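You operate a simulated robot arm through the tools that you are given. There is no shell and no other tool.

Carry out the task below with a simulated robot arm. There is one attempt and no reset: what you move stays moved.

TASK
Clear the dot press: pack the green-dotted light in the small carton and shut its flap.
Fine: then set the dot dial to yellow and dot the white light once. Set down upright: black bike light, white bike light.

Only the result counts: the job must be done as asked and must still hold three seconds after the hand-in. Knocking over, shifting, dropping, spilling or breaking anything else fails it.

THE ROBOT
A 6-joint arm with a two-finger gripper, fixed in place. Base frame: the origin is on the floor under the middle of its stand, x ahead of it, y to its left, z up; the work surface is at about z = 880. Lengths are in mm, angles in degrees, forces in N, time in s.
It reaches about 1572 mm from its shoulder. Its first joint turns from -166.0 to 166.0 degrees. Payload 2.45 kg.
The tool frame sits at the grasp point between the pads (the TCP): z along the fingers, y along the line on which they close. The tips reach 20 mm beyond it. The gripper opens to 140 mm; its body begins 168 mm behind the TCP.
Orientation is that of the tool frame in the base frame, as [roll, pitch, yaw] about the fixed x, y, z axes, in that order (R = Rz(yaw) Ry(pitch) Rx(roll)). With the fingers straight down and closing along the base's y, the tool's x points along the base's -x, its y along +y and its z along -z.

THE INTERFACE
- The arm moves only by the tool nudge_tool. Its argument "plan" is a list of rows, each an object (a shift or turn left out is 0, a gripper value left out holds the last) with "translation": the shift along the base's x, y, z in units of 40 mm (1.0 is 40 mm), a list of three; "rot": the turn, a rotation vector about the base's x, y, z in units of 4 degrees (1.0 is 4 degrees), a list of three. In form: [{"translation": [tx, ty, tz], "rot": [rx, ry, rz]}, ...]. A call has 1 to 20 rows; each row shifts and turns the commanded pose from where the row before left it. "fingers" is the opening, from 0 (shut) to 1 (fully open), set as the call begins (left out, the last holds). A call with a number of a shift or a turn outside -1 to 1 is refused whole. Rows are played at 5 a second. More than 50 mm and 8.6 degrees between two rows, or a gripper value outside its range, and nothing of the call is played. A pose out of reach is approached as far as the arm can. The call stops where the force on the tool passes 40 N (or 10 N more than at its start, if that is more) or the arm is blocked; 0.2 s more then pass. The fingers move at their own pace (about 45 mm/s each) and stop on an object; they squeeze with about 35 N. The grip force told is the motor's: it shows also when the fingers shut on nothing. Time passes only in rows, and 0.2 s behind the last, so rows that do not move let the fingers close. It gives the time, the measured TCP pose, the force on the tool (base axes), the opening and the grip force at its end, in the units of the frame above (readings bear some noise), with the torque about the TCP (base axes, N m) and any sound that the robot's microphone picked up, and new pictures: "pictures" is both (left out), scene, wrist or none.
- Cameras (640 x 400 px; columns grow to the right, rows downward): "scene" is fixed at [49.8, -499.5, 1483.9]; the picture's right is [0.12, -0.99, 0.00], its down [-0.51, -0.06, -0.86] and it looks along [0.85, 0.11, -0.51] (base axes); focal length 331 px, centre (320, 200). "wrist" rides on the gripper at [78, 11, -209] in the tool frame; the picture's right is [-0.14, 0.99, 0.00], its down [-0.92, -0.13, -0.37] and it looks along [-0.36, -0.05, 0.93] (tool axes); focal length 280 px, centre (320, 200). There is no depth. A picture from a camera that has moved, and an enlarged one, comes with that camera's place and axes in the base frame and with its lens.
- zoom(camera, box): a new picture of the part [left, top, right, bottom] of that camera's present view, enlarged. No time passes.
- finish_job(): hands the job in; it is judged then, once.

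Places have to be worked out from the pictures, the camera data and where the tool is seen. Open the gripper and draw the arm clear of the work before you hand the job in, unless the task says otherwise.

The tools are called as a command line: name --argument value ..., lists and objects as JSON in quotes. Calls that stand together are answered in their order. nudge_tool: Moves the arm, as the interface text tells. Its arguments: {"type":"object","properties":{"plan":{"type":"array","items":{"type":"object","properties":{"translation":{"type":"array","items":{"type":"number"}},"rot":{"type":"array","items":{"type":"number"}}}}},"fingers":{"type":"number"},"pictures":{"type":"string","enum":["both","scene","wrist","none"]}},"required":["plan"]} The other tools are called the same way: zoom (camera, box) takes an enlarged picture of a part of a camera's view; finish_job () hands the job in.

At the start:

```text
time: 0.0
tcp_pos: [644.9, -224.8, 1184.5]
ee_rot: [-180.0, 0.0, 180.0]
contact_force: [-0.3, -0.1, 1.0]
wrist_torque: [-0.01, -0.01, -0.02]
width: 140.0
gripper_force: 0.0
```

scene: 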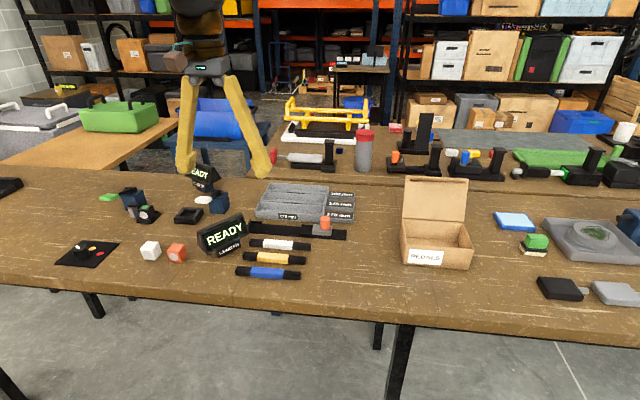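
wrist: 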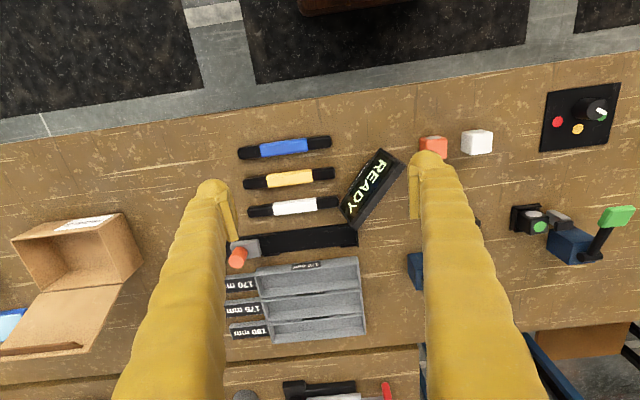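

I'll start by looking closer at the scene to identify the dot press, the lights, the carton and the dial.

zoom --camera "scene" --box '[40, 160, 260, 290]'

zoom --camera "wrist" --box '[400, 60, 640, 290]'

zoom --camera "scene" --box '[360, 160, 640, 320]'

zoom --camera "scene" --box '[180, 170, 380, 290]'

```text
2.91 times, centred on (150, 225) of scene
camera zoom: at [49.8, -499.5, 1483.9], right [0.12, -0.99, 0.0], down [-0.51, -0.06, -0.86], along [0.85, 0.11, -0.51], focal length 962 px, centre (814, 127)
```

zoom: 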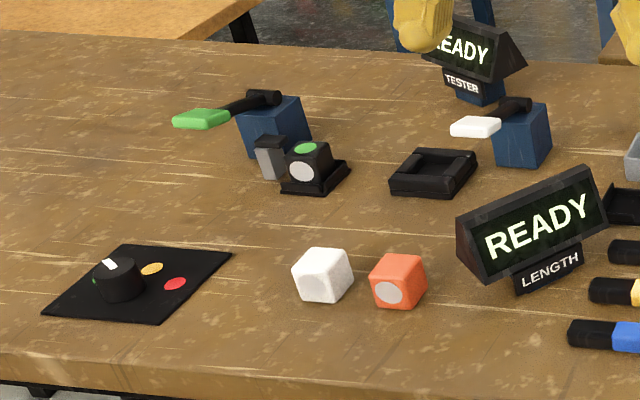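

```text
1.74 times, centred on (520, 175) of wrist
camera zoom: at [566.9, -213.2, 1393.7], right [0.14, 0.99, 0.0], down [0.92, -0.13, 0.37], along [0.36, -0.05, -0.93], focal length 488 px, centre (-28, 244)
```

zoom: 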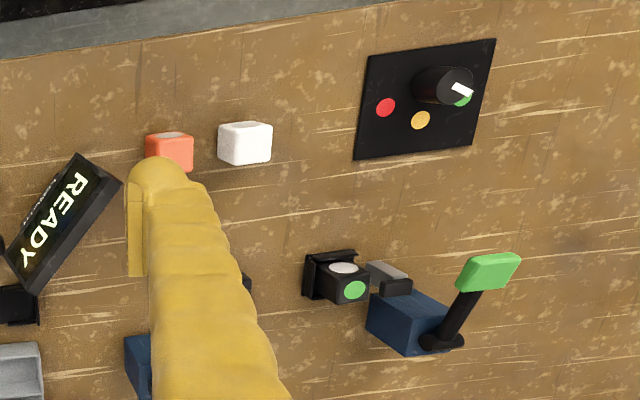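

```text
2.29 times, centred on (500, 240) of scene
camera zoom: at [49.8, -499.5, 1483.9], right [0.12, -0.99, 0.0], down [-0.51, -0.06, -0.86], along [0.85, 0.11, -0.51], focal length 756 px, centre (-91, 109)
```

zoom: 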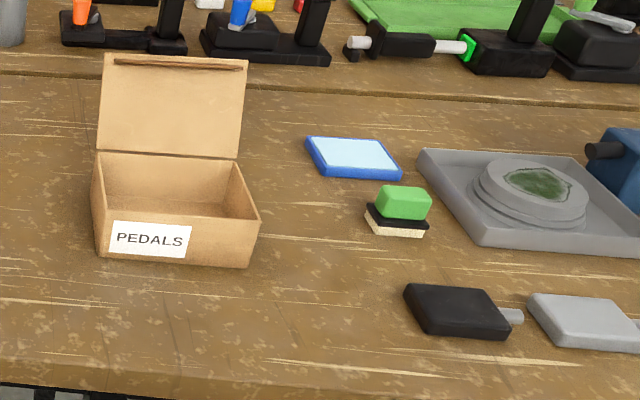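

```text
3.20 times, centred on (280, 230) of scene
camera zoom: at [49.8, -499.5, 1483.9], right [0.12, -0.99, 0.0], down [-0.51, -0.06, -0.86], along [0.85, 0.11, -0.51], focal length 1059 px, centre (448, 104)
```

zoom: 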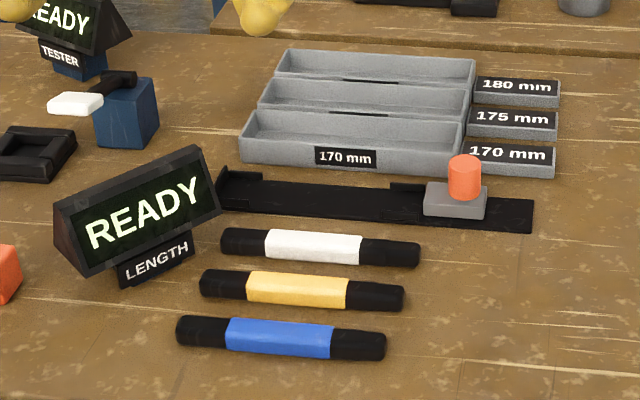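

The dot press (green lever) seems to hold a black light with a green dot at about (870, 170). The dial is near (650, 300) and the open carton near (810, -730). I'll move high above the press for a closer look.

nudge_tool --plan '[{"translation": [0.14, 0.95, 0]}, {"translation": [0.14, 0.95, 0]}, {"translation": [0.14, 0.95, 0]}, {"translation": [0.14, 0.95, 0]}, {"translation": [0.14, 0.95, 0]}, {"translation": [0.14, 0.95, 0]}, {"translation": [0.14, 0.95, 0]}, {"translation": [0.14, 0.95, 0]}, {"translation": [0.14, 0.95, 0]}, {"translation": [0.14, 0.95, 0]}]' --pictures "both"

```text
time: 2.2
tcp_pos: [701.0, 155.3, 1183.0]
ee_rot: [-180.0, 0.0, 179.9]
contact_force: [0.0, -1.3, -0.5]
wrist_torque: [0.02, 0.04, 0.04]
width: 140.0
gripper_force: 0.0
camera wrist: at [622.7, 166.5, 1392.8], right [0.14, 0.99, 0.0], down [0.92, -0.13, 0.37], along [0.36, -0.05, -0.93], focal length 280 px, centre (320, 200)
```

scene: 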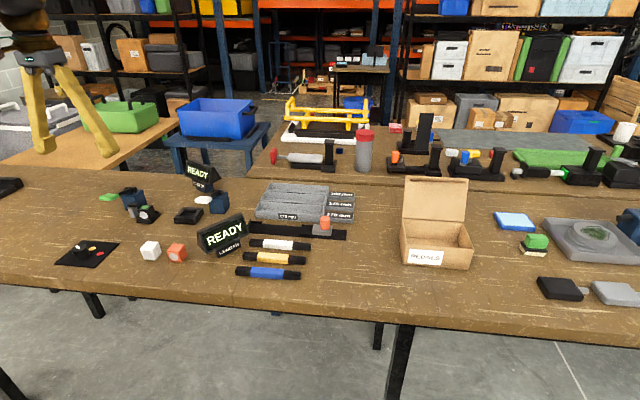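
wrist: 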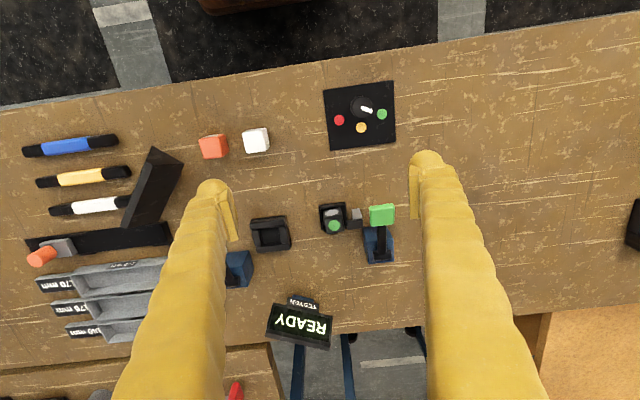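

zoom --camera "wrist" --box '[240, 60, 420, 280]'

zoom --camera "scene" --box '[85, 170, 245, 270]'

zoom --camera "wrist" --box '[560, 160, 640, 260]'

```text
1.82 times, centred on (330, 170) of wrist
camera zoom: at [622.7, 166.5, 1392.8], right [0.14, 0.99, 0.0], down [0.92, -0.13, 0.37], along [0.36, -0.05, -0.93], focal length 510 px, centre (302, 254)
```

zoom: 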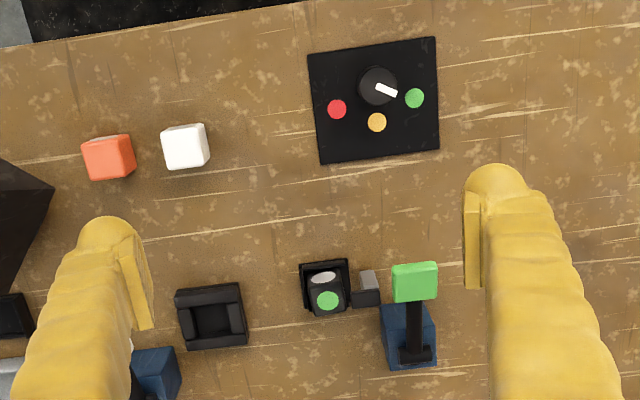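

```text
4.00 times, centred on (165, 220) of scene
camera zoom: at [49.8, -499.5, 1483.9], right [0.12, -0.99, 0.0], down [-0.51, -0.06, -0.86], along [0.85, 0.11, -0.51], focal length 1323 px, centre (940, 120)
```

zoom: 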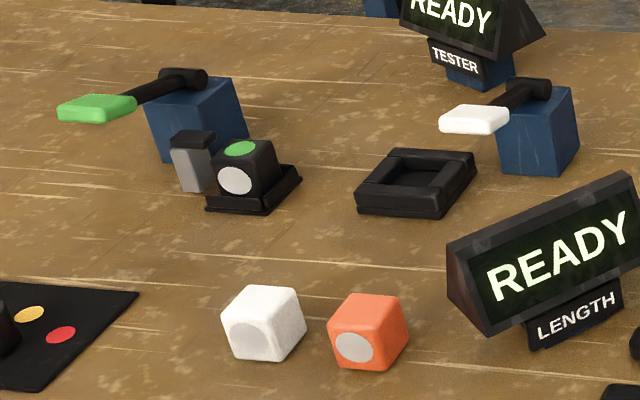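

```text
4.00 times, centred on (600, 210) of wrist
camera zoom: at [622.7, 166.5, 1392.8], right [0.14, 0.99, 0.0], down [0.92, -0.13, 0.37], along [0.36, -0.05, -0.93], focal length 1122 px, centre (-800, 160)
```

zoom: 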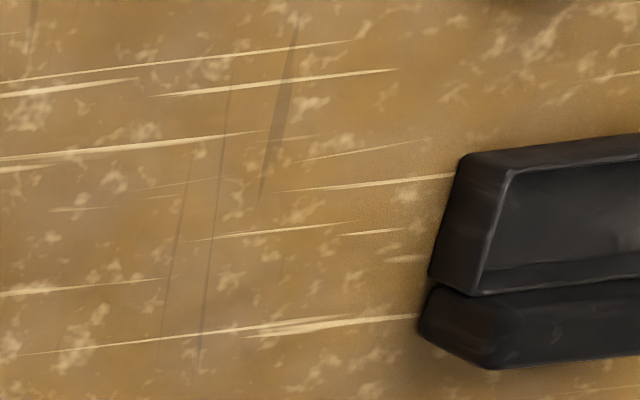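

The press, nest, tester and dial are clear now. I'll survey left to see what the black object is and check whether another carton exists.

nudge_tool --plan '[{"translation": [0, 1, 0]}, {"translation": [0, 1, 0]}, {"translation": [0, 1, 0]}, {"translation": [0, 1, 0]}, {"translation": [0, 1, 0]}, {"translation": [0, 1, 0]}, {"translation": [0, 1, 0]}, {"translation": [0, 1, 0]}]' --pictures "wrist"

```text
time: 4.0
tcp_pos: [702.3, 477.4, 1184.3]
ee_rot: [180.0, 0.0, 180.0]
contact_force: [-0.5, 0.3, 0.0]
wrist_torque: [0.0, -0.07, -0.01]
width: 140.0
gripper_force: 0.0
camera wrist: at [622.9, 487.6, 1393.9], right [0.14, 0.99, 0.0], down [0.92, -0.13, 0.37], along [0.37, -0.05, -0.93], focal length 280 px, centre (320, 200)
```

wrist: 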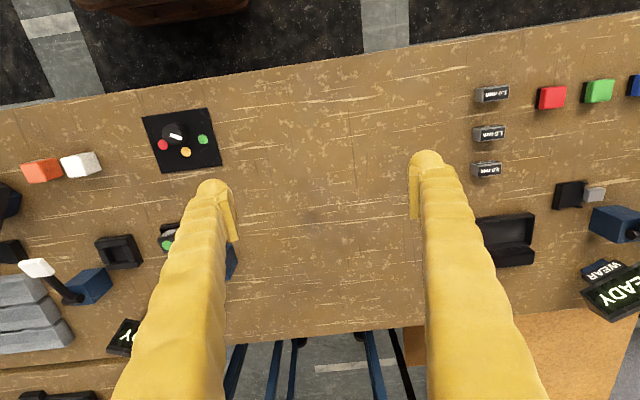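

More stations are on the left (a "WEAR" tester). I'll continue the survey further left.

nudge_tool --plan '[{"translation": [0, 1, 0]}, {"translation": [0, 1, 0]}, {"translation": [0, 1, 0]}, {"translation": [0, 1, 0]}, {"translation": [0, 1, 0]}, {"translation": [0, 1, 0]}, {"translation": [0, 1, 0]}, {"translation": [0, 1, 0]}, {"translation": [0, 1, 0]}]' --pictures "wrist"

```text
time: 6.0
tcp_pos: [700.8, 835.2, 1186.8]
ee_rot: [180.0, 0.2, -180.0]
contact_force: [0.3, -0.3, 1.8]
wrist_torque: [0.07, 0.0, 0.01]
width: 139.9
gripper_force: 0.0
camera wrist: at [622.1, 845.5, 1396.6], right [0.14, 0.99, 0.0], down [0.92, -0.13, 0.37], along [0.37, -0.05, -0.93], focal length 280 px, centre (320, 200)
```

wrist: 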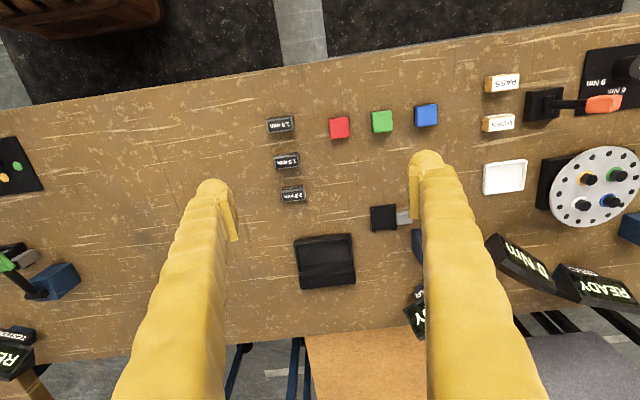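

No carton here yet; one more look further left for completeness.

nudge_tool --plan '[{"translation": [-0.5, 1, 0]}, {"translation": [-0.5, 1, 0]}, {"translation": [-0.5, 1, 0]}, {"translation": [-0.5, 1, 0]}, {"translation": [-0.5, 1, 0]}, {"translation": [-0.5, 1, 0]}]' --pictures "wrist"

```text
time: 7.4
tcp_pos: [563.1, 990.0, 1155.6]
ee_rot: [-179.9, 0.0, 179.9]
contact_force: [1.4, -0.1, -1.0]
wrist_torque: [-0.05, 0.12, -0.01]
width: 140.1
gripper_force: 0.0
out of reach, approached as far as the arm can: row 3, 4, 5, 6
camera wrist: at [485.2, 1001.4, 1365.3], right [0.14, 0.99, 0.0], down [0.92, -0.13, 0.37], along [0.36, -0.05, -0.93], focal length 280 px, centre (320, 200)
```

wrist: 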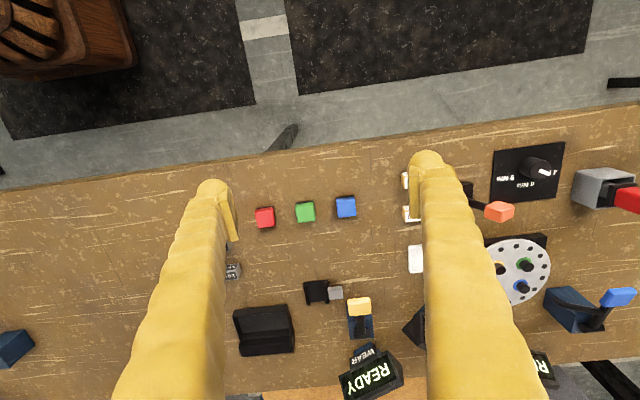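

Reach limit here and no carton on the left. I'll head back and survey the right side, around the "PEDALS" carton.

nudge_tool --plan '[{"translation": [0.5, -1, 0]}, {"translation": [0.5, -1, 0]}, {"translation": [0.5, -1, 0]}, {"translation": [0.5, -1, 0]}, {"translation": [0.5, -1, 0]}, {"translation": [0.5, -1, 0]}, {"translation": [0, -1, 0]}, {"translation": [0, -1, 0]}, {"translation": [0, -1, 0]}, {"translation": [0, -1, 0]}, {"translation": [0, -1, 0]}, {"translation": [0, -1, 0]}, {"translation": [0, -1, 0]}, {"translation": [0, -1, 0]}, {"translation": [0, -1, 0]}, {"translation": [0, -1, 0]}, {"translation": [0, -1, 0]}, {"translation": [0, -1, 0]}, {"translation": [0, -1, 0]}, {"translation": [0, -1, 0]}]' --pictures "none"

nudge_tool --plan '[{"translation": [0, -1, 0]}, {"translation": [0, -1, 0]}, {"translation": [0, -1, 0]}, {"translation": [0, -1, 0]}, {"translation": [0, -1, 0]}, {"translation": [0, -1, 0]}, {"translation": [0, -1, 0]}, {"translation": [0, -1, 0]}, {"translation": [0, -1, 0]}, {"translation": [0, -1, 0]}, {"translation": [0, -1, 0]}, {"translation": [0, -1, 0]}, {"translation": [0, -1, 0]}, {"translation": [0, -1, 0]}, {"translation": [0, -1, 0]}, {"translation": [0, -1, 0]}, {"translation": [0, -1, 0]}, {"translation": [0, -1, 0]}, {"translation": [0, -1, 0]}, {"translation": [0, -1, 0]}]' --pictures "both"

```text
time: 11.6
tcp_pos: [681.5, 191.0, 1154.9]
ee_rot: [180.0, -0.1, -179.9]
contact_force: [0.4, 0.3, 1.8]
wrist_torque: [0.0, 0.01, 0.02]
width: 140.0
gripper_force: 0.1
```

```text
time: 15.8
tcp_pos: [682.2, -607.8, 1156.2]
ee_rot: [-180.0, 0.0, -180.0]
contact_force: [-0.4, 0.6, 0.5]
wrist_torque: [0.01, -0.01, -0.03]
width: 140.0
gripper_force: 0.1
camera wrist: at [603.3, -597.3, 1365.4], right [0.14, 0.99, 0.0], down [0.92, -0.13, 0.37], along [0.37, -0.05, -0.93], focal length 280 px, centre (320, 200)
```

scene: 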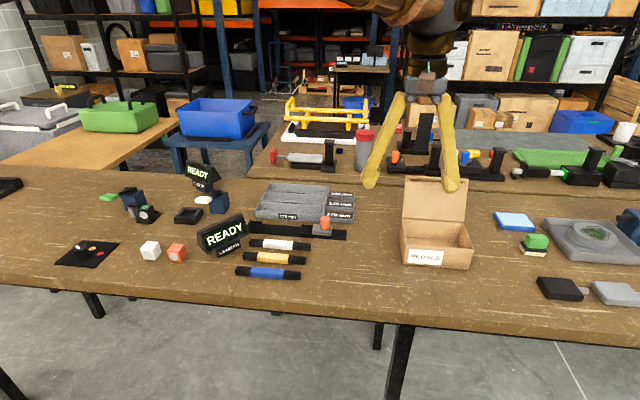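
wrist: 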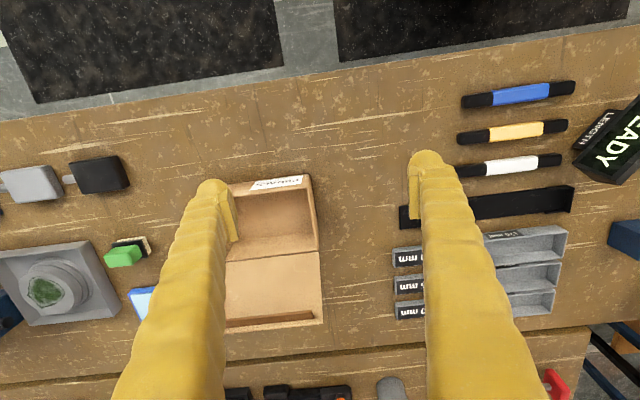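

The commanded pose follows the clamped one, good. The carton has a flap hinged on its far (+x) edge, standing open. One more look further right for any other carton.

nudge_tool --plan '[{"translation": [0, -1, 0]}, {"translation": [0, -1, 0]}, {"translation": [0, -1, 0]}, {"translation": [0, -1, 0]}, {"translation": [0, -1, 0]}, {"translation": [0, -1, 0]}, {"translation": [0, -1, 0]}, {"translation": [0, -1, 0]}]' --pictures "wrist"

```text
time: 17.6
tcp_pos: [682.5, -919.9, 1149.6]
ee_rot: [179.6, -0.3, 180.0]
contact_force: [0.0, -0.8, -2.6]
wrist_torque: [0.2, 0.13, 0.0]
width: 139.8
gripper_force: 0.1
out of reach, approached as far as the arm can: row 8
camera wrist: at [606.1, -908.9, 1358.7], right [0.14, 0.99, 0.0], down [0.92, -0.13, 0.36], along [0.36, -0.05, -0.93], focal length 280 px, centre (320, 200)
```

wrist: 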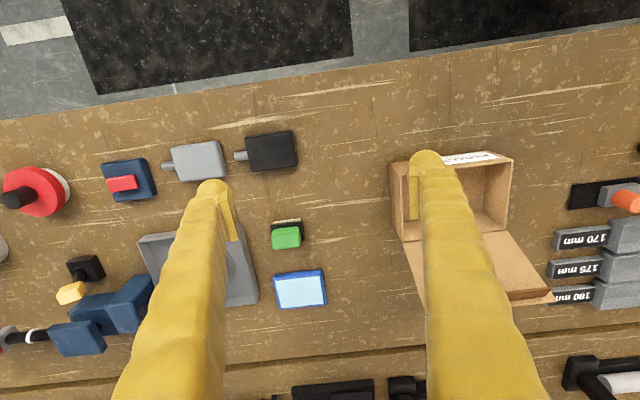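

Only one carton is on the bench, so it must be the one. I'll get a cleaner view of it to measure its geometry.

nudge_tool --plan '[{"translation": [0, 1, 0]}, {"translation": [0, 1, 0]}, {"translation": [0, 1, 0]}, {"translation": [0, 1, 0]}, {"translation": [0, 1, 0]}, {"translation": [0, 1, 0]}, {"translation": [0, 0.3, 0]}]' --pictures "both"

zoom --camera "wrist" --box '[200, 140, 440, 360]'

zoom --camera "scene" --box '[380, 160, 500, 280]'

```text
time: 19.2
tcp_pos: [681.4, -665.7, 1156.3]
ee_rot: [-180.0, 0.1, 180.0]
contact_force: [0.2, -0.4, 0.3]
wrist_torque: [0.01, 0.04, 0.01]
width: 140.2
gripper_force: 0.1
camera wrist: at [603.9, -655.0, 1365.0], right [0.14, 0.99, 0.0], down [0.92, -0.13, 0.37], along [0.36, -0.05, -0.93], focal length 280 px, centre (320, 200)
```

scene: 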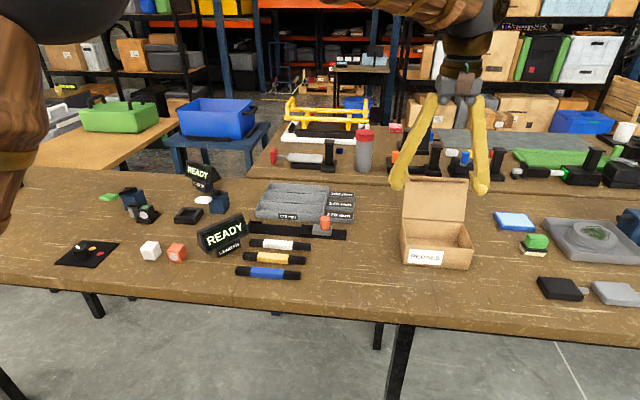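
wrist: 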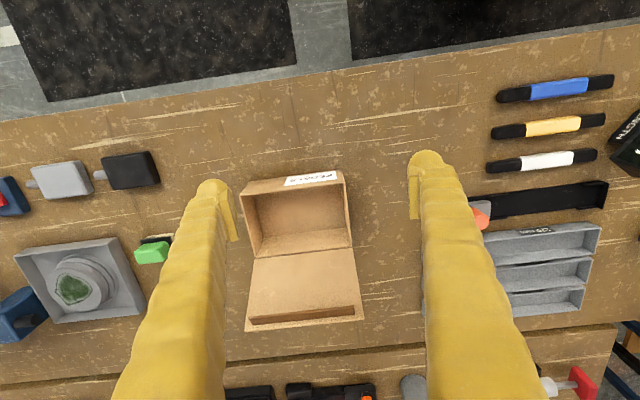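

```text
1.82 times, centred on (320, 250) of wrist
camera zoom: at [603.9, -655.0, 1365.0], right [0.14, 0.99, 0.0], down [0.92, -0.13, 0.37], along [0.36, -0.05, -0.93], focal length 510 px, centre (320, 109)
```

zoom: 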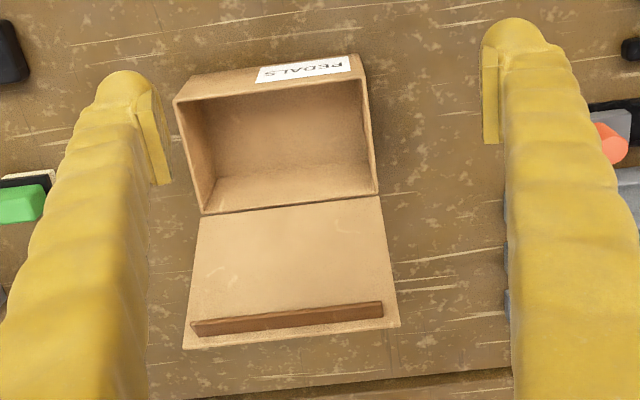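

```text
3.33 times, centred on (440, 220) of scene
camera zoom: at [49.8, -499.5, 1483.9], right [0.12, -0.99, 0.0], down [-0.51, -0.06, -0.86], along [0.85, 0.11, -0.51], focal length 1103 px, centre (-80, 133)
```

zoom: 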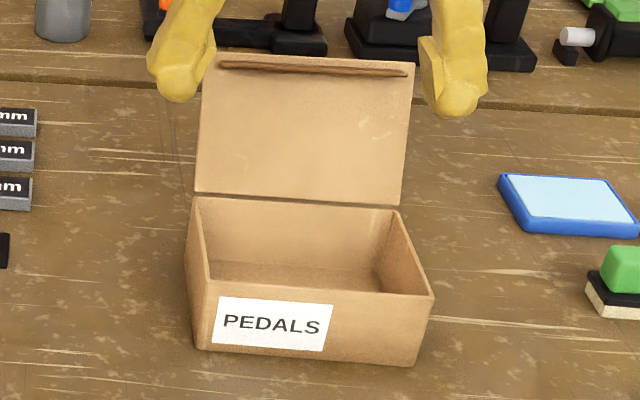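

I'll zoom tighter on the carton in both cameras to read the corners precisely.

zoom --camera "scene" --box '[395, 210, 485, 275]'

zoom --camera "wrist" --box '[235, 160, 365, 260]'

zoom --camera "wrist" --box '[235, 230, 375, 340]'

zoom --camera "scene" --box '[390, 165, 480, 230]'

```text
6.15 times, centred on (440, 242) of scene
camera zoom: at [49.8, -499.5, 1483.9], right [0.12, -0.99, 0.0], down [-0.51, -0.06, -0.86], along [0.85, 0.11, -0.51], focal length 2036 px, centre (-418, -62)
```

zoom: 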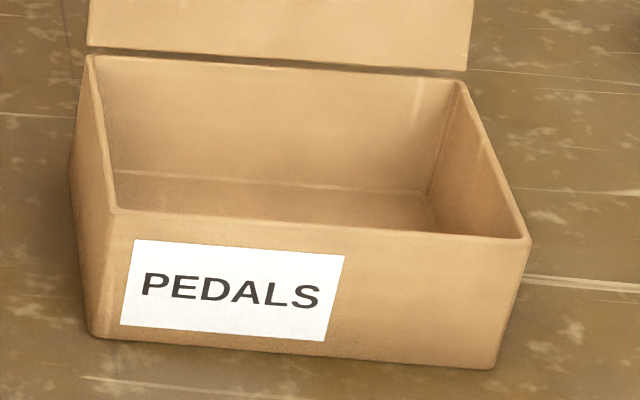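

```text
4.00 times, centred on (300, 210) of wrist
camera zoom: at [603.9, -655.0, 1365.0], right [0.14, 0.99, 0.0], down [0.92, -0.13, 0.37], along [0.36, -0.05, -0.93], focal length 1122 px, centre (400, 160)
```

zoom: 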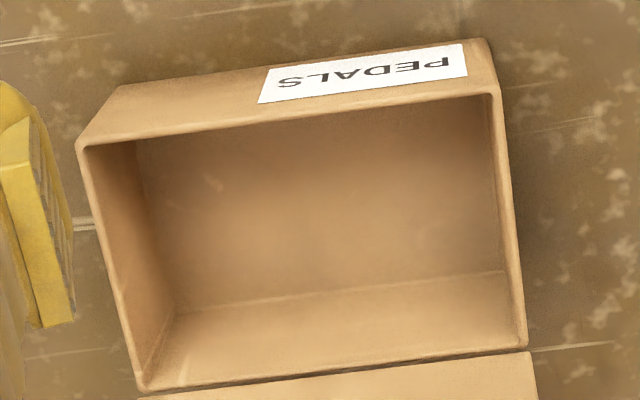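

```text
3.64 times, centred on (305, 285) of wrist
camera zoom: at [603.9, -655.0, 1365.0], right [0.14, 0.99, 0.0], down [0.92, -0.13, 0.37], along [0.36, -0.05, -0.93], focal length 1020 px, centre (374, -109)
```

zoom: 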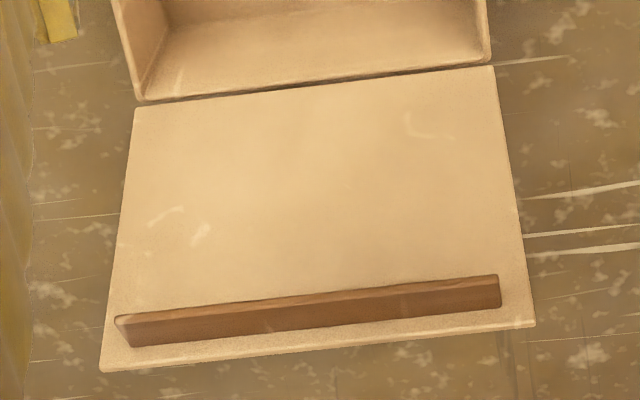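

```text
6.15 times, centred on (435, 198) of scene
camera zoom: at [49.8, -499.5, 1483.9], right [0.12, -0.99, 0.0], down [-0.51, -0.06, -0.86], along [0.85, 0.11, -0.51], focal length 2036 px, centre (-388, 215)
```

zoom: 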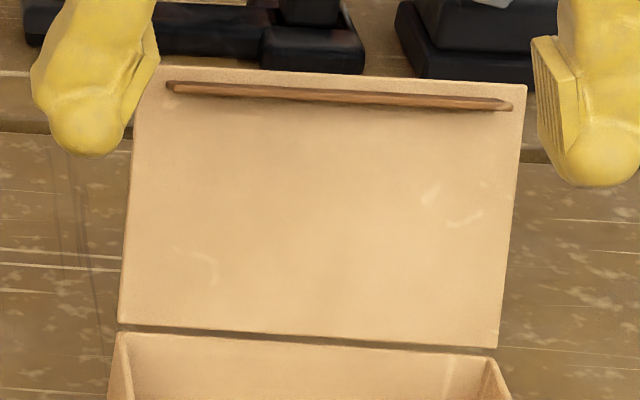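

From both cameras I estimate the carton spans x 740–853, y −800…−637, with its rim near z 950. The flap leans back about 21° and its top is at about (898, z 1072). Next I go back to the press for a closer view of nest, light and lever.

nudge_tool --plan '[{"translation": [0, 1, 0]}, {"translation": [0, 1, 0]}, {"translation": [0, 1, 0]}, {"translation": [0, 1, 0]}, {"translation": [0, 1, 0]}, {"translation": [0, 1, 0]}, {"translation": [0, 1, 0]}, {"translation": [0, 1, 0]}, {"translation": [0, 1, 0]}, {"translation": [0, 1, 0]}, {"translation": [0, 1, 0]}, {"translation": [0, 1, 0]}, {"translation": [0, 1, 0]}, {"translation": [0, 1, 0]}, {"translation": [0, 1, 0]}, {"translation": [0, 1, 0]}, {"translation": [0, 1, 0]}, {"translation": [0, 1, 0]}, {"translation": [0, 1, 0]}, {"translation": [0, 1, 0]}]' --pictures "none"

nudge_tool --plan '[{"translation": [0.5, 0.2, -0.5]}, {"translation": [0.5, 0, -0.5]}, {"translation": [0.5, 0, -0.5]}, {"translation": [0.5, 0, -0.5]}]' --pictures "both"

zoom --camera "wrist" --box '[230, 140, 430, 280]'

```text
time: 23.4
tcp_pos: [685.4, 136.0, 1155.1]
ee_rot: [-180.0, 0.1, 180.0]
contact_force: [-0.2, 0.4, 0.2]
wrist_torque: [-0.02, 0.01, -0.04]
width: 140.2
gripper_force: 0.1
```

```text
time: 24.4
tcp_pos: [764.7, 139.9, 1075.4]
ee_rot: [179.9, 0.0, 179.9]
contact_force: [-1.0, 0.8, 0.1]
wrist_torque: [0.02, -0.01, 0.01]
width: 139.9
gripper_force: 0.1
camera wrist: at [685.7, 151.6, 1285.5], right [0.14, 0.99, 0.0], down [0.92, -0.13, 0.37], along [0.37, -0.05, -0.93], focal length 280 px, centre (320, 200)
```

scene: 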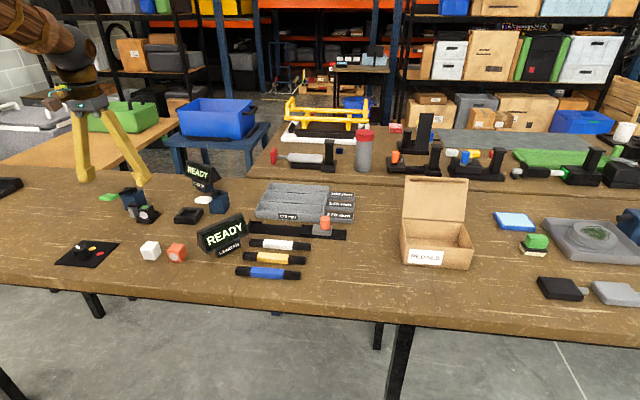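
wrist: 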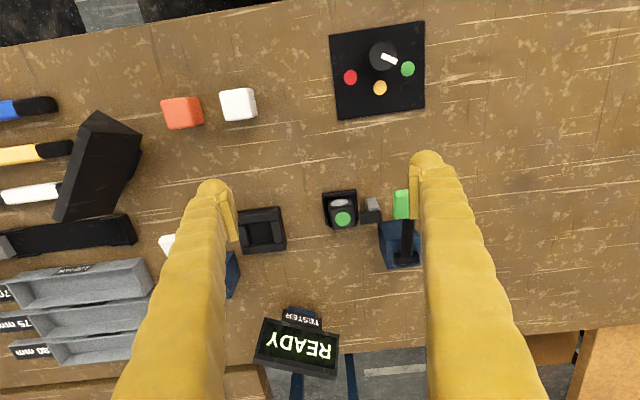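

```text
2.86 times, centred on (330, 210) of wrist
camera zoom: at [685.7, 151.6, 1285.5], right [0.14, 0.99, 0.0], down [0.92, -0.13, 0.37], along [0.37, -0.05, -0.93], focal length 801 px, centre (291, 171)
```

zoom: 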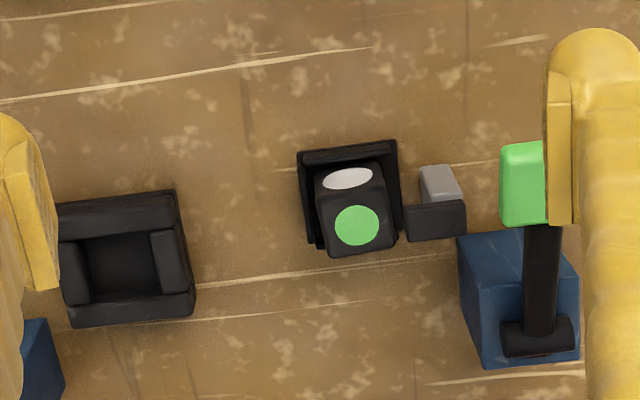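

The nest has low walls at the front and sides, and the black light sits in it lens toward −x. The stamp post stands close on its +y side, so I'll grasp along x. Zooming more to measure the lights, lever and dial.

zoom --camera "wrist" --box '[310, 170, 430, 280]'

zoom --camera "wrist" --box '[150, 70, 270, 145]'

zoom --camera "wrist" --box '[320, 10, 440, 130]'

zoom --camera "scene" --box '[90, 180, 170, 235]'

zoom --camera "scene" --box '[50, 225, 200, 275]'

```text
3.64 times, centred on (370, 225) of wrist
camera zoom: at [685.7, 151.6, 1285.5], right [0.14, 0.99, 0.0], down [0.92, -0.13, 0.37], along [0.37, -0.05, -0.93], focal length 1020 px, centre (138, 109)
```

zoom: 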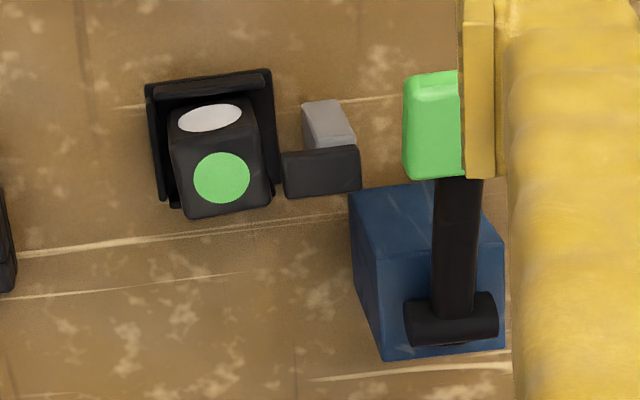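

```text
5.33 times, centred on (210, 108) of wrist
camera zoom: at [685.7, 151.6, 1285.5], right [0.14, 0.99, 0.0], down [0.92, -0.13, 0.37], along [0.37, -0.05, -0.93], focal length 1495 px, centre (907, 693)
```

zoom: 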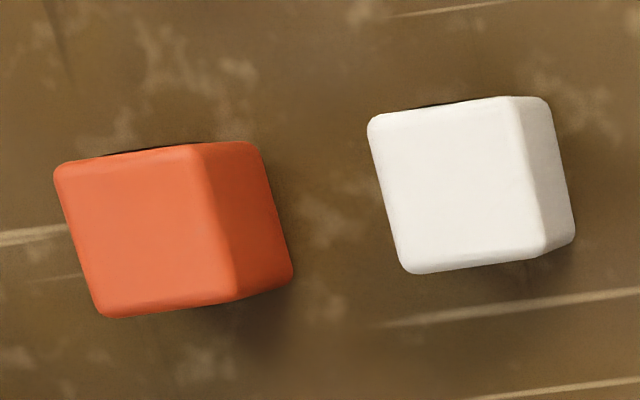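

```text
3.33 times, centred on (380, 70) of wrist
camera zoom: at [685.7, 151.6, 1285.5], right [0.14, 0.99, 0.0], down [0.92, -0.13, 0.37], along [0.37, -0.05, -0.93], focal length 935 px, centre (120, 633)
```

zoom: 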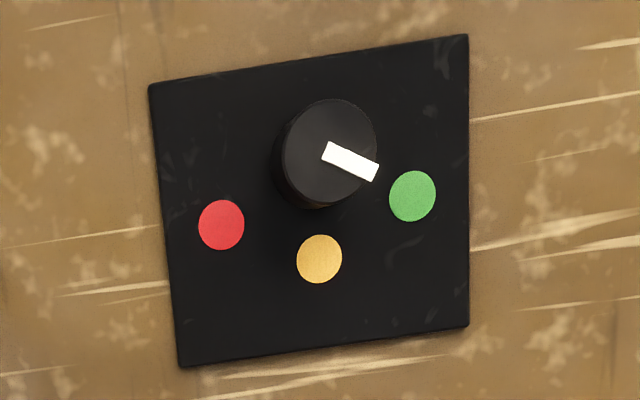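

```text
7.27 times, centred on (130, 208) of scene
camera zoom: at [49.8, -499.5, 1483.9], right [0.12, -0.99, 0.0], down [-0.51, -0.06, -0.86], along [0.85, 0.11, -0.51], focal length 2406 px, centre (1702, 146)
```

zoom: 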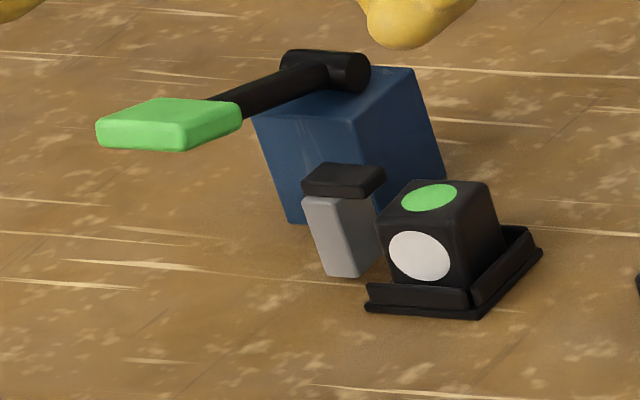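

```text
4.27 times, centred on (125, 250) of scene
camera zoom: at [49.8, -499.5, 1483.9], right [0.12, -0.99, 0.0], down [-0.51, -0.06, -0.86], along [0.85, 0.11, -0.51], focal length 1411 px, centre (1152, -13)
```

zoom: 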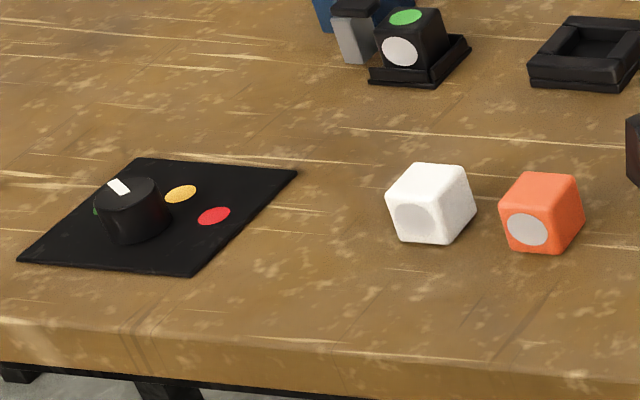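

The lights are ~35 mm cubes with the lens toward −x. The black one's top centre is about (861, 159, ~925) and the white one is at about (690, 45). The dial knob is near (656, 231), pointing at green (60° from +x), with yellow along +x. I'll rotate the gripper 90° above the black light so it can grasp along x.

nudge_tool --plan '[{"translation": [0.107, 0.02, 0], "rot": [0, 0, 1]}, {"translation": [0.107, 0.02, 0], "rot": [0, 0, 1]}, {"translation": [0.107, 0.02, 0], "rot": [0, 0, 1]}, {"translation": [0.107, 0.02, 0], "rot": [0, 0, 1]}, {"translation": [0.107, 0.02, 0], "rot": [0, 0, 1]}, {"translation": [0.107, 0.02, 0], "rot": [0, 0, 1]}, {"translation": [0.107, 0.02, 0], "rot": [0, 0, 1]}, {"translation": [0.107, 0.02, 0], "rot": [0, 0, 1]}, {"translation": [0.107, 0.02, 0], "rot": [0, 0, 1]}, {"translation": [0.107, 0.02, 0], "rot": [0, 0, 1]}, {"translation": [0.107, 0.02, 0], "rot": [0, 0, 1]}, {"translation": [0.107, 0.02, 0], "rot": [0, 0, 1]}, {"translation": [0.107, 0.02, 0], "rot": [0, 0, 1]}, {"translation": [0.107, 0.02, 0], "rot": [0, 0, 1]}, {"translation": [0.107, 0.02, 0], "rot": [0, 0, 1]}, {"translation": [0.107, 0.02, 0], "rot": [0, 0, 1]}, {"translation": [0.107, 0.02, 0], "rot": [0, 0, 1]}, {"translation": [0.107, 0.02, 0], "rot": [0, 0, 1]}, {"translation": [0.107, 0.02, 0], "rot": [0, 0, 1]}, {"translation": [0.107, 0.02, 0], "rot": [0, 0, 1]}]' --pictures "none"

nudge_tool --plan '[{"translation": [0.107, 0.02, 0], "rot": [0, 0, 1]}, {"translation": [0.107, 0.02, 0], "rot": [0, 0, 1]}, {"translation": [0.05, 0.02, 0], "rot": [0, 0, 0.5]}]' --pictures "both"

```text
time: 28.6
tcp_pos: [849.5, 157.7, 1075.0]
ee_rot: [180.0, 0.0, -99.9]
contact_force: [0.5, 0.0, 0.4]
wrist_torque: [0.01, 0.04, 0.01]
width: 140.0
gripper_force: 0.0
```

```text
time: 29.4
tcp_pos: [859.7, 160.3, 1074.8]
ee_rot: [179.9, 0.0, -90.0]
contact_force: [-0.3, -0.4, 0.1]
wrist_torque: [0.02, 0.0, 0.02]
width: 139.7
gripper_force: 0.1
camera wrist: at [848.7, 82.3, 1285.2], right [-0.99, 0.14, 0.0], down [0.13, 0.92, 0.37], along [0.05, 0.37, -0.93], focal length 280 px, centre (320, 200)
```

scene: 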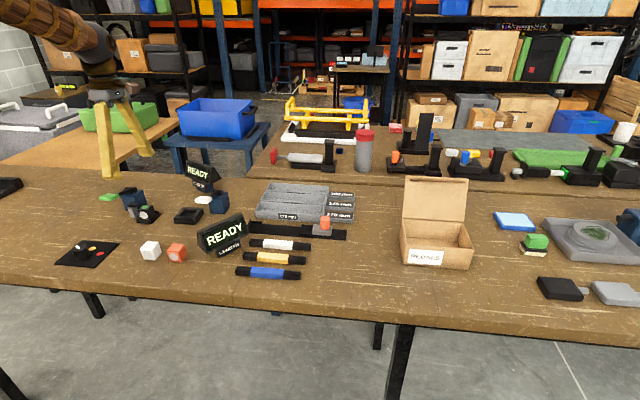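
wrist: 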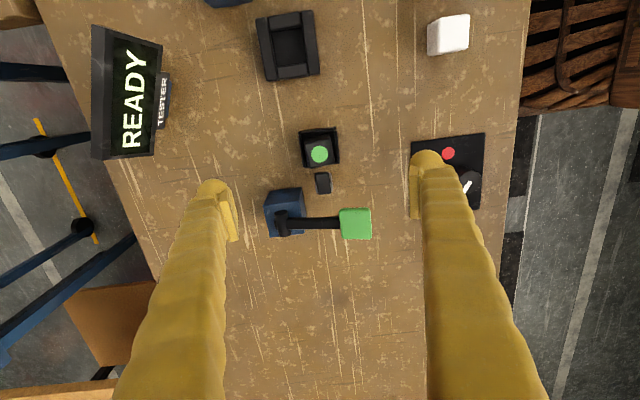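

zoom --camera "wrist" --box '[260, 110, 390, 250]'

```text
2.86 times, centred on (325, 180) of wrist
camera zoom: at [848.7, 82.3, 1285.2], right [-0.99, 0.14, 0.0], down [0.13, 0.92, 0.37], along [0.05, 0.37, -0.93], focal length 801 px, centre (306, 257)
```

zoom: 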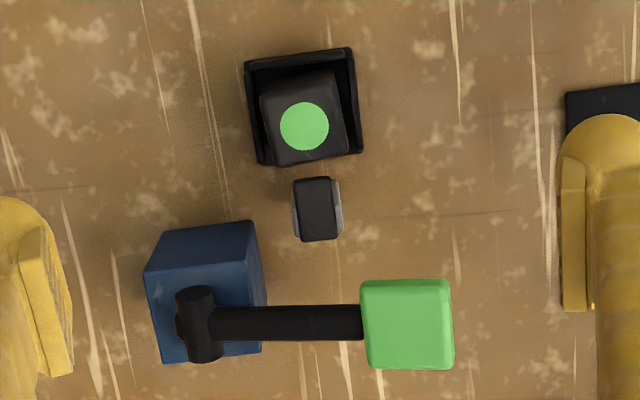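

The new view confirms the light centre at about (860.6, 160), right under the TCP. I'll narrow the opening and descend part-way to check alignment with the stamp post.

nudge_tool --plan '[{"translation": [0.02, -0.04, -0.6]}, {"translation": [0, 0, -0.7]}, {"translation": [0, 0, -0.7]}, {"translation": [0, 0, -0.7]}, {"translation": [0, 0, 0]}, {"translation": [0, 0, 0]}]' --fingers 0.6 --pictures "both"

zoom --camera "scene" --box '[70, 140, 190, 240]'

zoom --camera "wrist" --box '[220, 60, 420, 240]'

```text
time: 30.8
tcp_pos: [860.1, 158.3, 966.6]
ee_rot: [-180.0, -0.1, -90.0]
contact_force: [-0.3, 0.7, -0.1]
wrist_torque: [0.01, -0.03, -0.02]
width: 84.0
gripper_force: 0.1
camera wrist: at [849.2, 80.5, 1176.8], right [-0.99, 0.14, 0.0], down [0.13, 0.92, 0.37], along [0.05, 0.36, -0.93], focal length 280 px, centre (320, 200)
```

scene: 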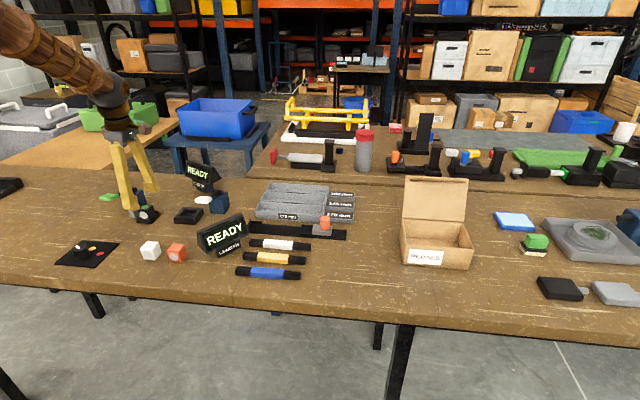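
wrist: 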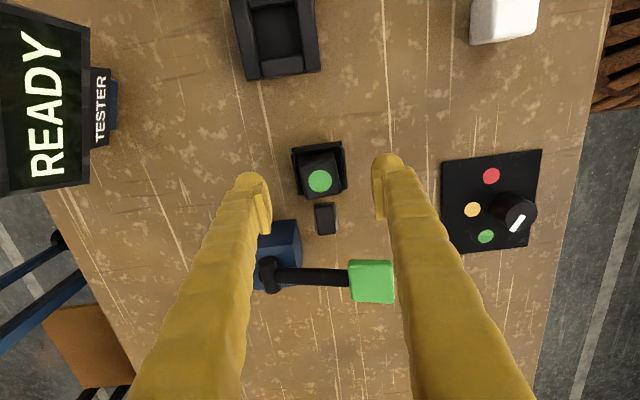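

```text
4.00 times, centred on (130, 190) of scene
camera zoom: at [49.8, -499.5, 1483.9], right [0.12, -0.99, 0.0], down [-0.51, -0.06, -0.86], along [0.85, 0.11, -0.51], focal length 1323 px, centre (1080, 240)
```

zoom: 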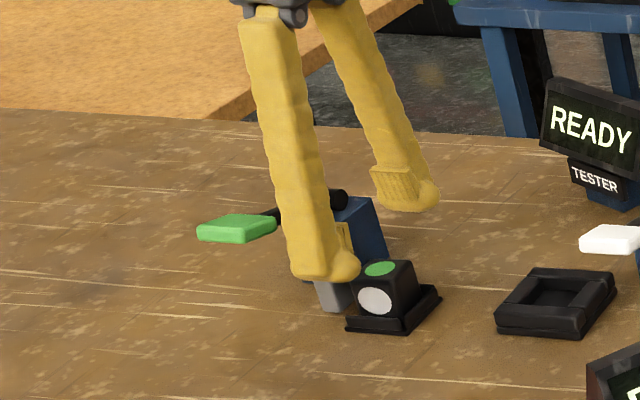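

```text
2.22 times, centred on (320, 150) of wrist
camera zoom: at [849.2, 80.5, 1176.8], right [-0.99, 0.14, 0.0], down [0.13, 0.92, 0.37], along [0.05, 0.36, -0.93], focal length 623 px, centre (320, 311)
```

zoom: 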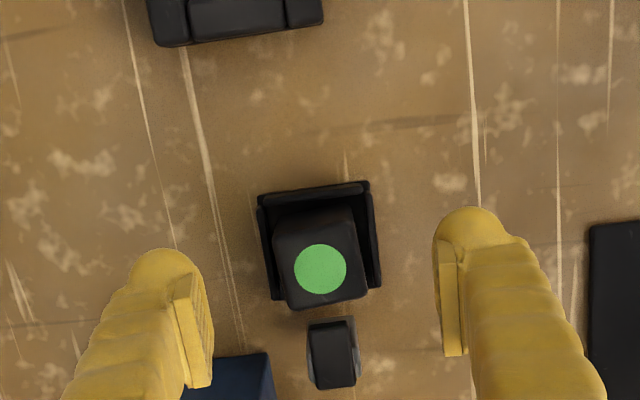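

Alignment is good: the light is centred between the fingers, and the stamp cap (x 847–868) lies inside the light's x span, so the fingers clear it. I'll descend to TCP z≈919 and close on the light.

nudge_tool --plan '[{"translation": [0, -0.03, -0.4]}, {"translation": [0, 0, -0.4]}, {"translation": [0, 0, -0.39]}, {"translation": [0, 0, 0]}]' --pictures "both"

zoom --camera "scene" --box '[90, 150, 190, 240]'

zoom --camera "wrist" --box '[220, 90, 420, 270]'

```text
time: 31.8
tcp_pos: [859.1, 156.4, 917.5]
ee_rot: [-180.0, 0.0, -90.0]
contact_force: [-0.2, -0.3, -0.1]
wrist_torque: [0.02, 0.03, 0.0]
width: 84.2
gripper_force: 0.1
camera wrist: at [848.8, 78.3, 1128.7], right [-0.99, 0.14, 0.0], down [0.13, 0.92, 0.37], along [0.05, 0.36, -0.93], focal length 280 px, centre (320, 200)
```

scene: 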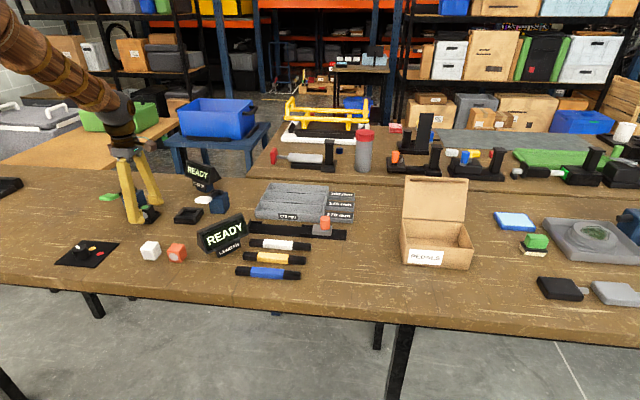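
wrist: 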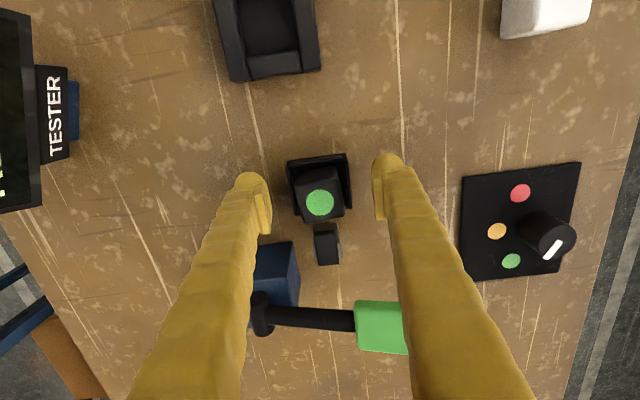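

```text
4.44 times, centred on (140, 195) of scene
camera zoom: at [49.8, -499.5, 1483.9], right [0.12, -0.99, 0.0], down [-0.51, -0.06, -0.86], along [0.85, 0.11, -0.51], focal length 1470 px, centre (1120, 222)
```

zoom: 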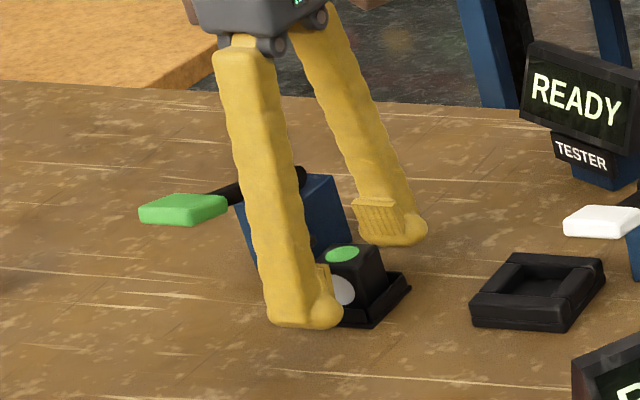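

```text
2.22 times, centred on (320, 180) of wrist
camera zoom: at [848.8, 78.3, 1128.7], right [-0.99, 0.14, 0.0], down [0.13, 0.92, 0.37], along [0.05, 0.36, -0.93], focal length 623 px, centre (320, 244)
```

zoom: 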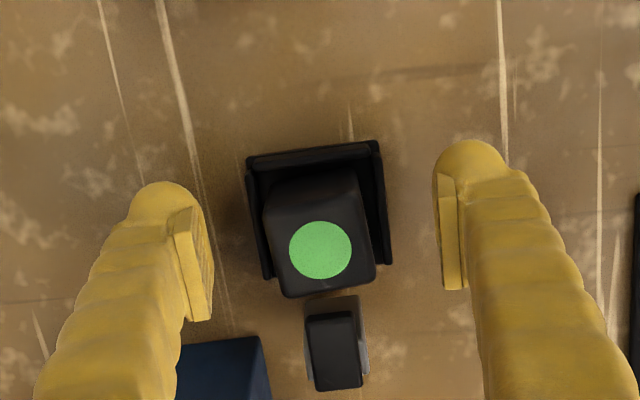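

Everything is centred and no contact yet. I'll close the fingers on the light.

nudge_tool --plan '[{"translation": [0, 0, 0]}, {"translation": [0, 0, 0]}, {"translation": [0, 0, 0]}, {"translation": [0, 0, 0]}, {"translation": [0, 0, 0]}, {"translation": [0, 0, 0]}]' --fingers 0 --pictures "wrist"

zoom --camera "wrist" --box '[220, 90, 420, 270]'

```text
time: 33.2
tcp_pos: [859.7, 156.5, 919.1]
ee_rot: [-180.0, 0.0, -90.0]
contact_force: [-0.6, 0.2, 0.3]
wrist_torque: [0.06, 0.04, 0.0]
width: 34.6
gripper_force: 34.9
camera wrist: at [848.7, 78.3, 1128.8], right [-0.99, 0.14, 0.0], down [0.13, 0.92, 0.37], along [0.05, 0.36, -0.93], focal length 280 px, centre (320, 200)
```

wrist: 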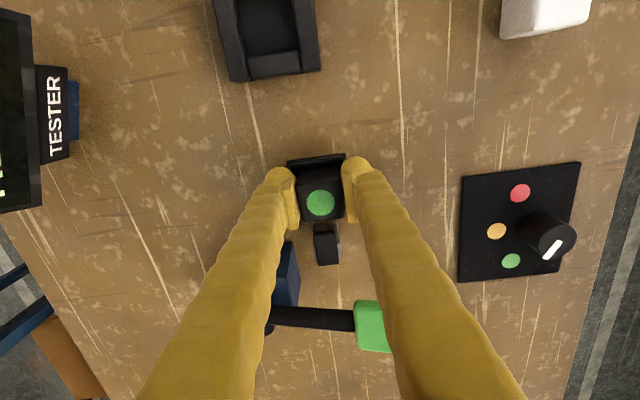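

```text
2.22 times, centred on (320, 180) of wrist
camera zoom: at [848.7, 78.3, 1128.8], right [-0.99, 0.14, 0.0], down [0.13, 0.92, 0.37], along [0.05, 0.36, -0.93], focal length 623 px, centre (320, 244)
```

zoom: 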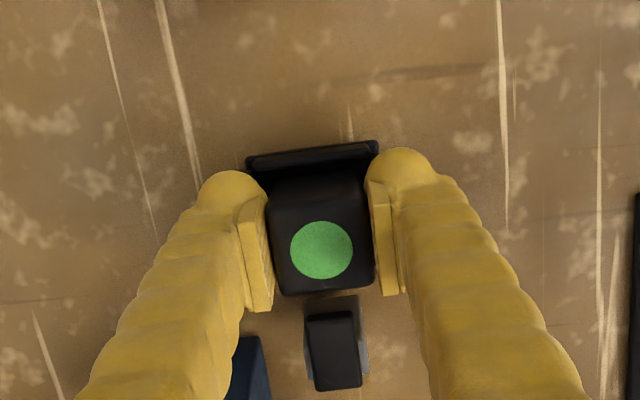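

Gripped at 34.6 mm width with 35 N. I'll lift straight up and check.

nudge_tool --plan '[{"translation": [0, 0, 0.3]}, {"translation": [0, 0, 0.4]}, {"translation": [0, 0, 0.6]}, {"translation": [0, 0, 0.8]}, {"translation": [0, 0, 1]}, {"translation": [0, 0, 1]}, {"translation": [0, 0, 1]}]' --pictures "both"

zoom --camera "wrist" --box '[220, 90, 420, 270]'

zoom --camera "scene" --box '[70, 120, 210, 230]'

```text
time: 34.8
tcp_pos: [860.6, 155.3, 1124.5]
ee_rot: [179.9, 0.0, -90.0]
contact_force: [0.2, 0.3, -0.9]
wrist_torque: [-0.03, 0.02, 0.01]
width: 34.6
gripper_force: 35.1
camera wrist: at [850.7, 77.3, 1334.0], right [-0.99, 0.14, 0.0], down [0.13, 0.92, 0.37], along [0.05, 0.36, -0.93], focal length 280 px, centre (320, 200)
```

scene: 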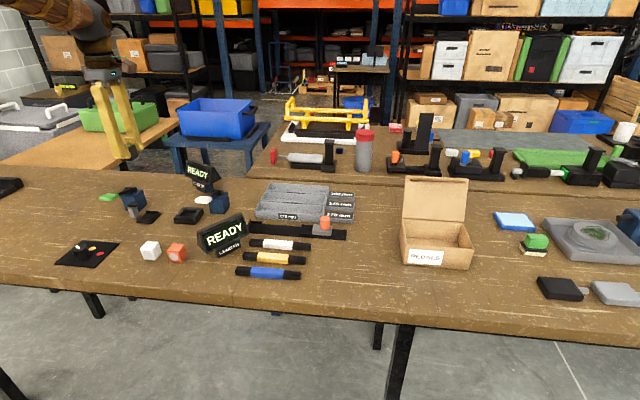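
wrist: 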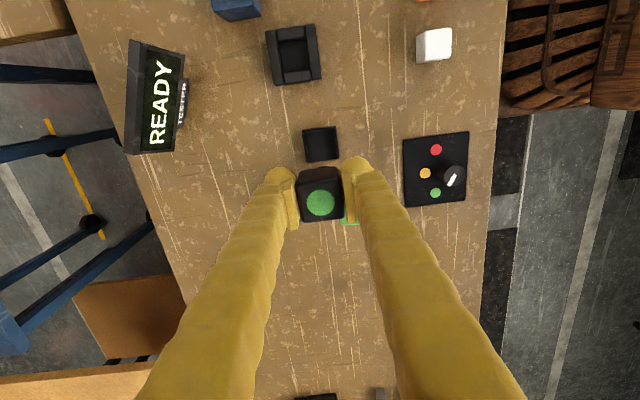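

```text
2.22 times, centred on (320, 180) of wrist
camera zoom: at [850.7, 77.3, 1334.0], right [-0.99, 0.14, 0.0], down [0.13, 0.92, 0.37], along [0.05, 0.36, -0.93], focal length 623 px, centre (320, 244)
```

zoom: 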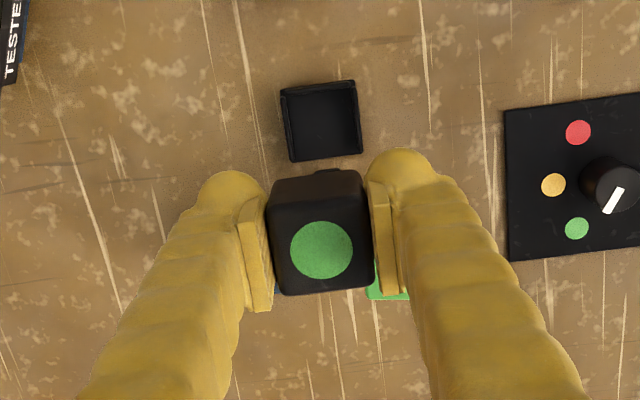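

```text
3.64 times, centred on (140, 175) of scene
camera zoom: at [49.8, -499.5, 1483.9], right [0.12, -0.99, 0.0], down [-0.51, -0.06, -0.86], along [0.85, 0.11, -0.51], focal length 1203 px, centre (974, 291)
```

zoom: 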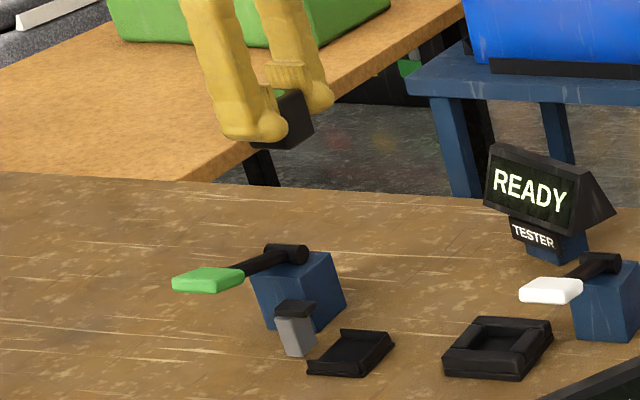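

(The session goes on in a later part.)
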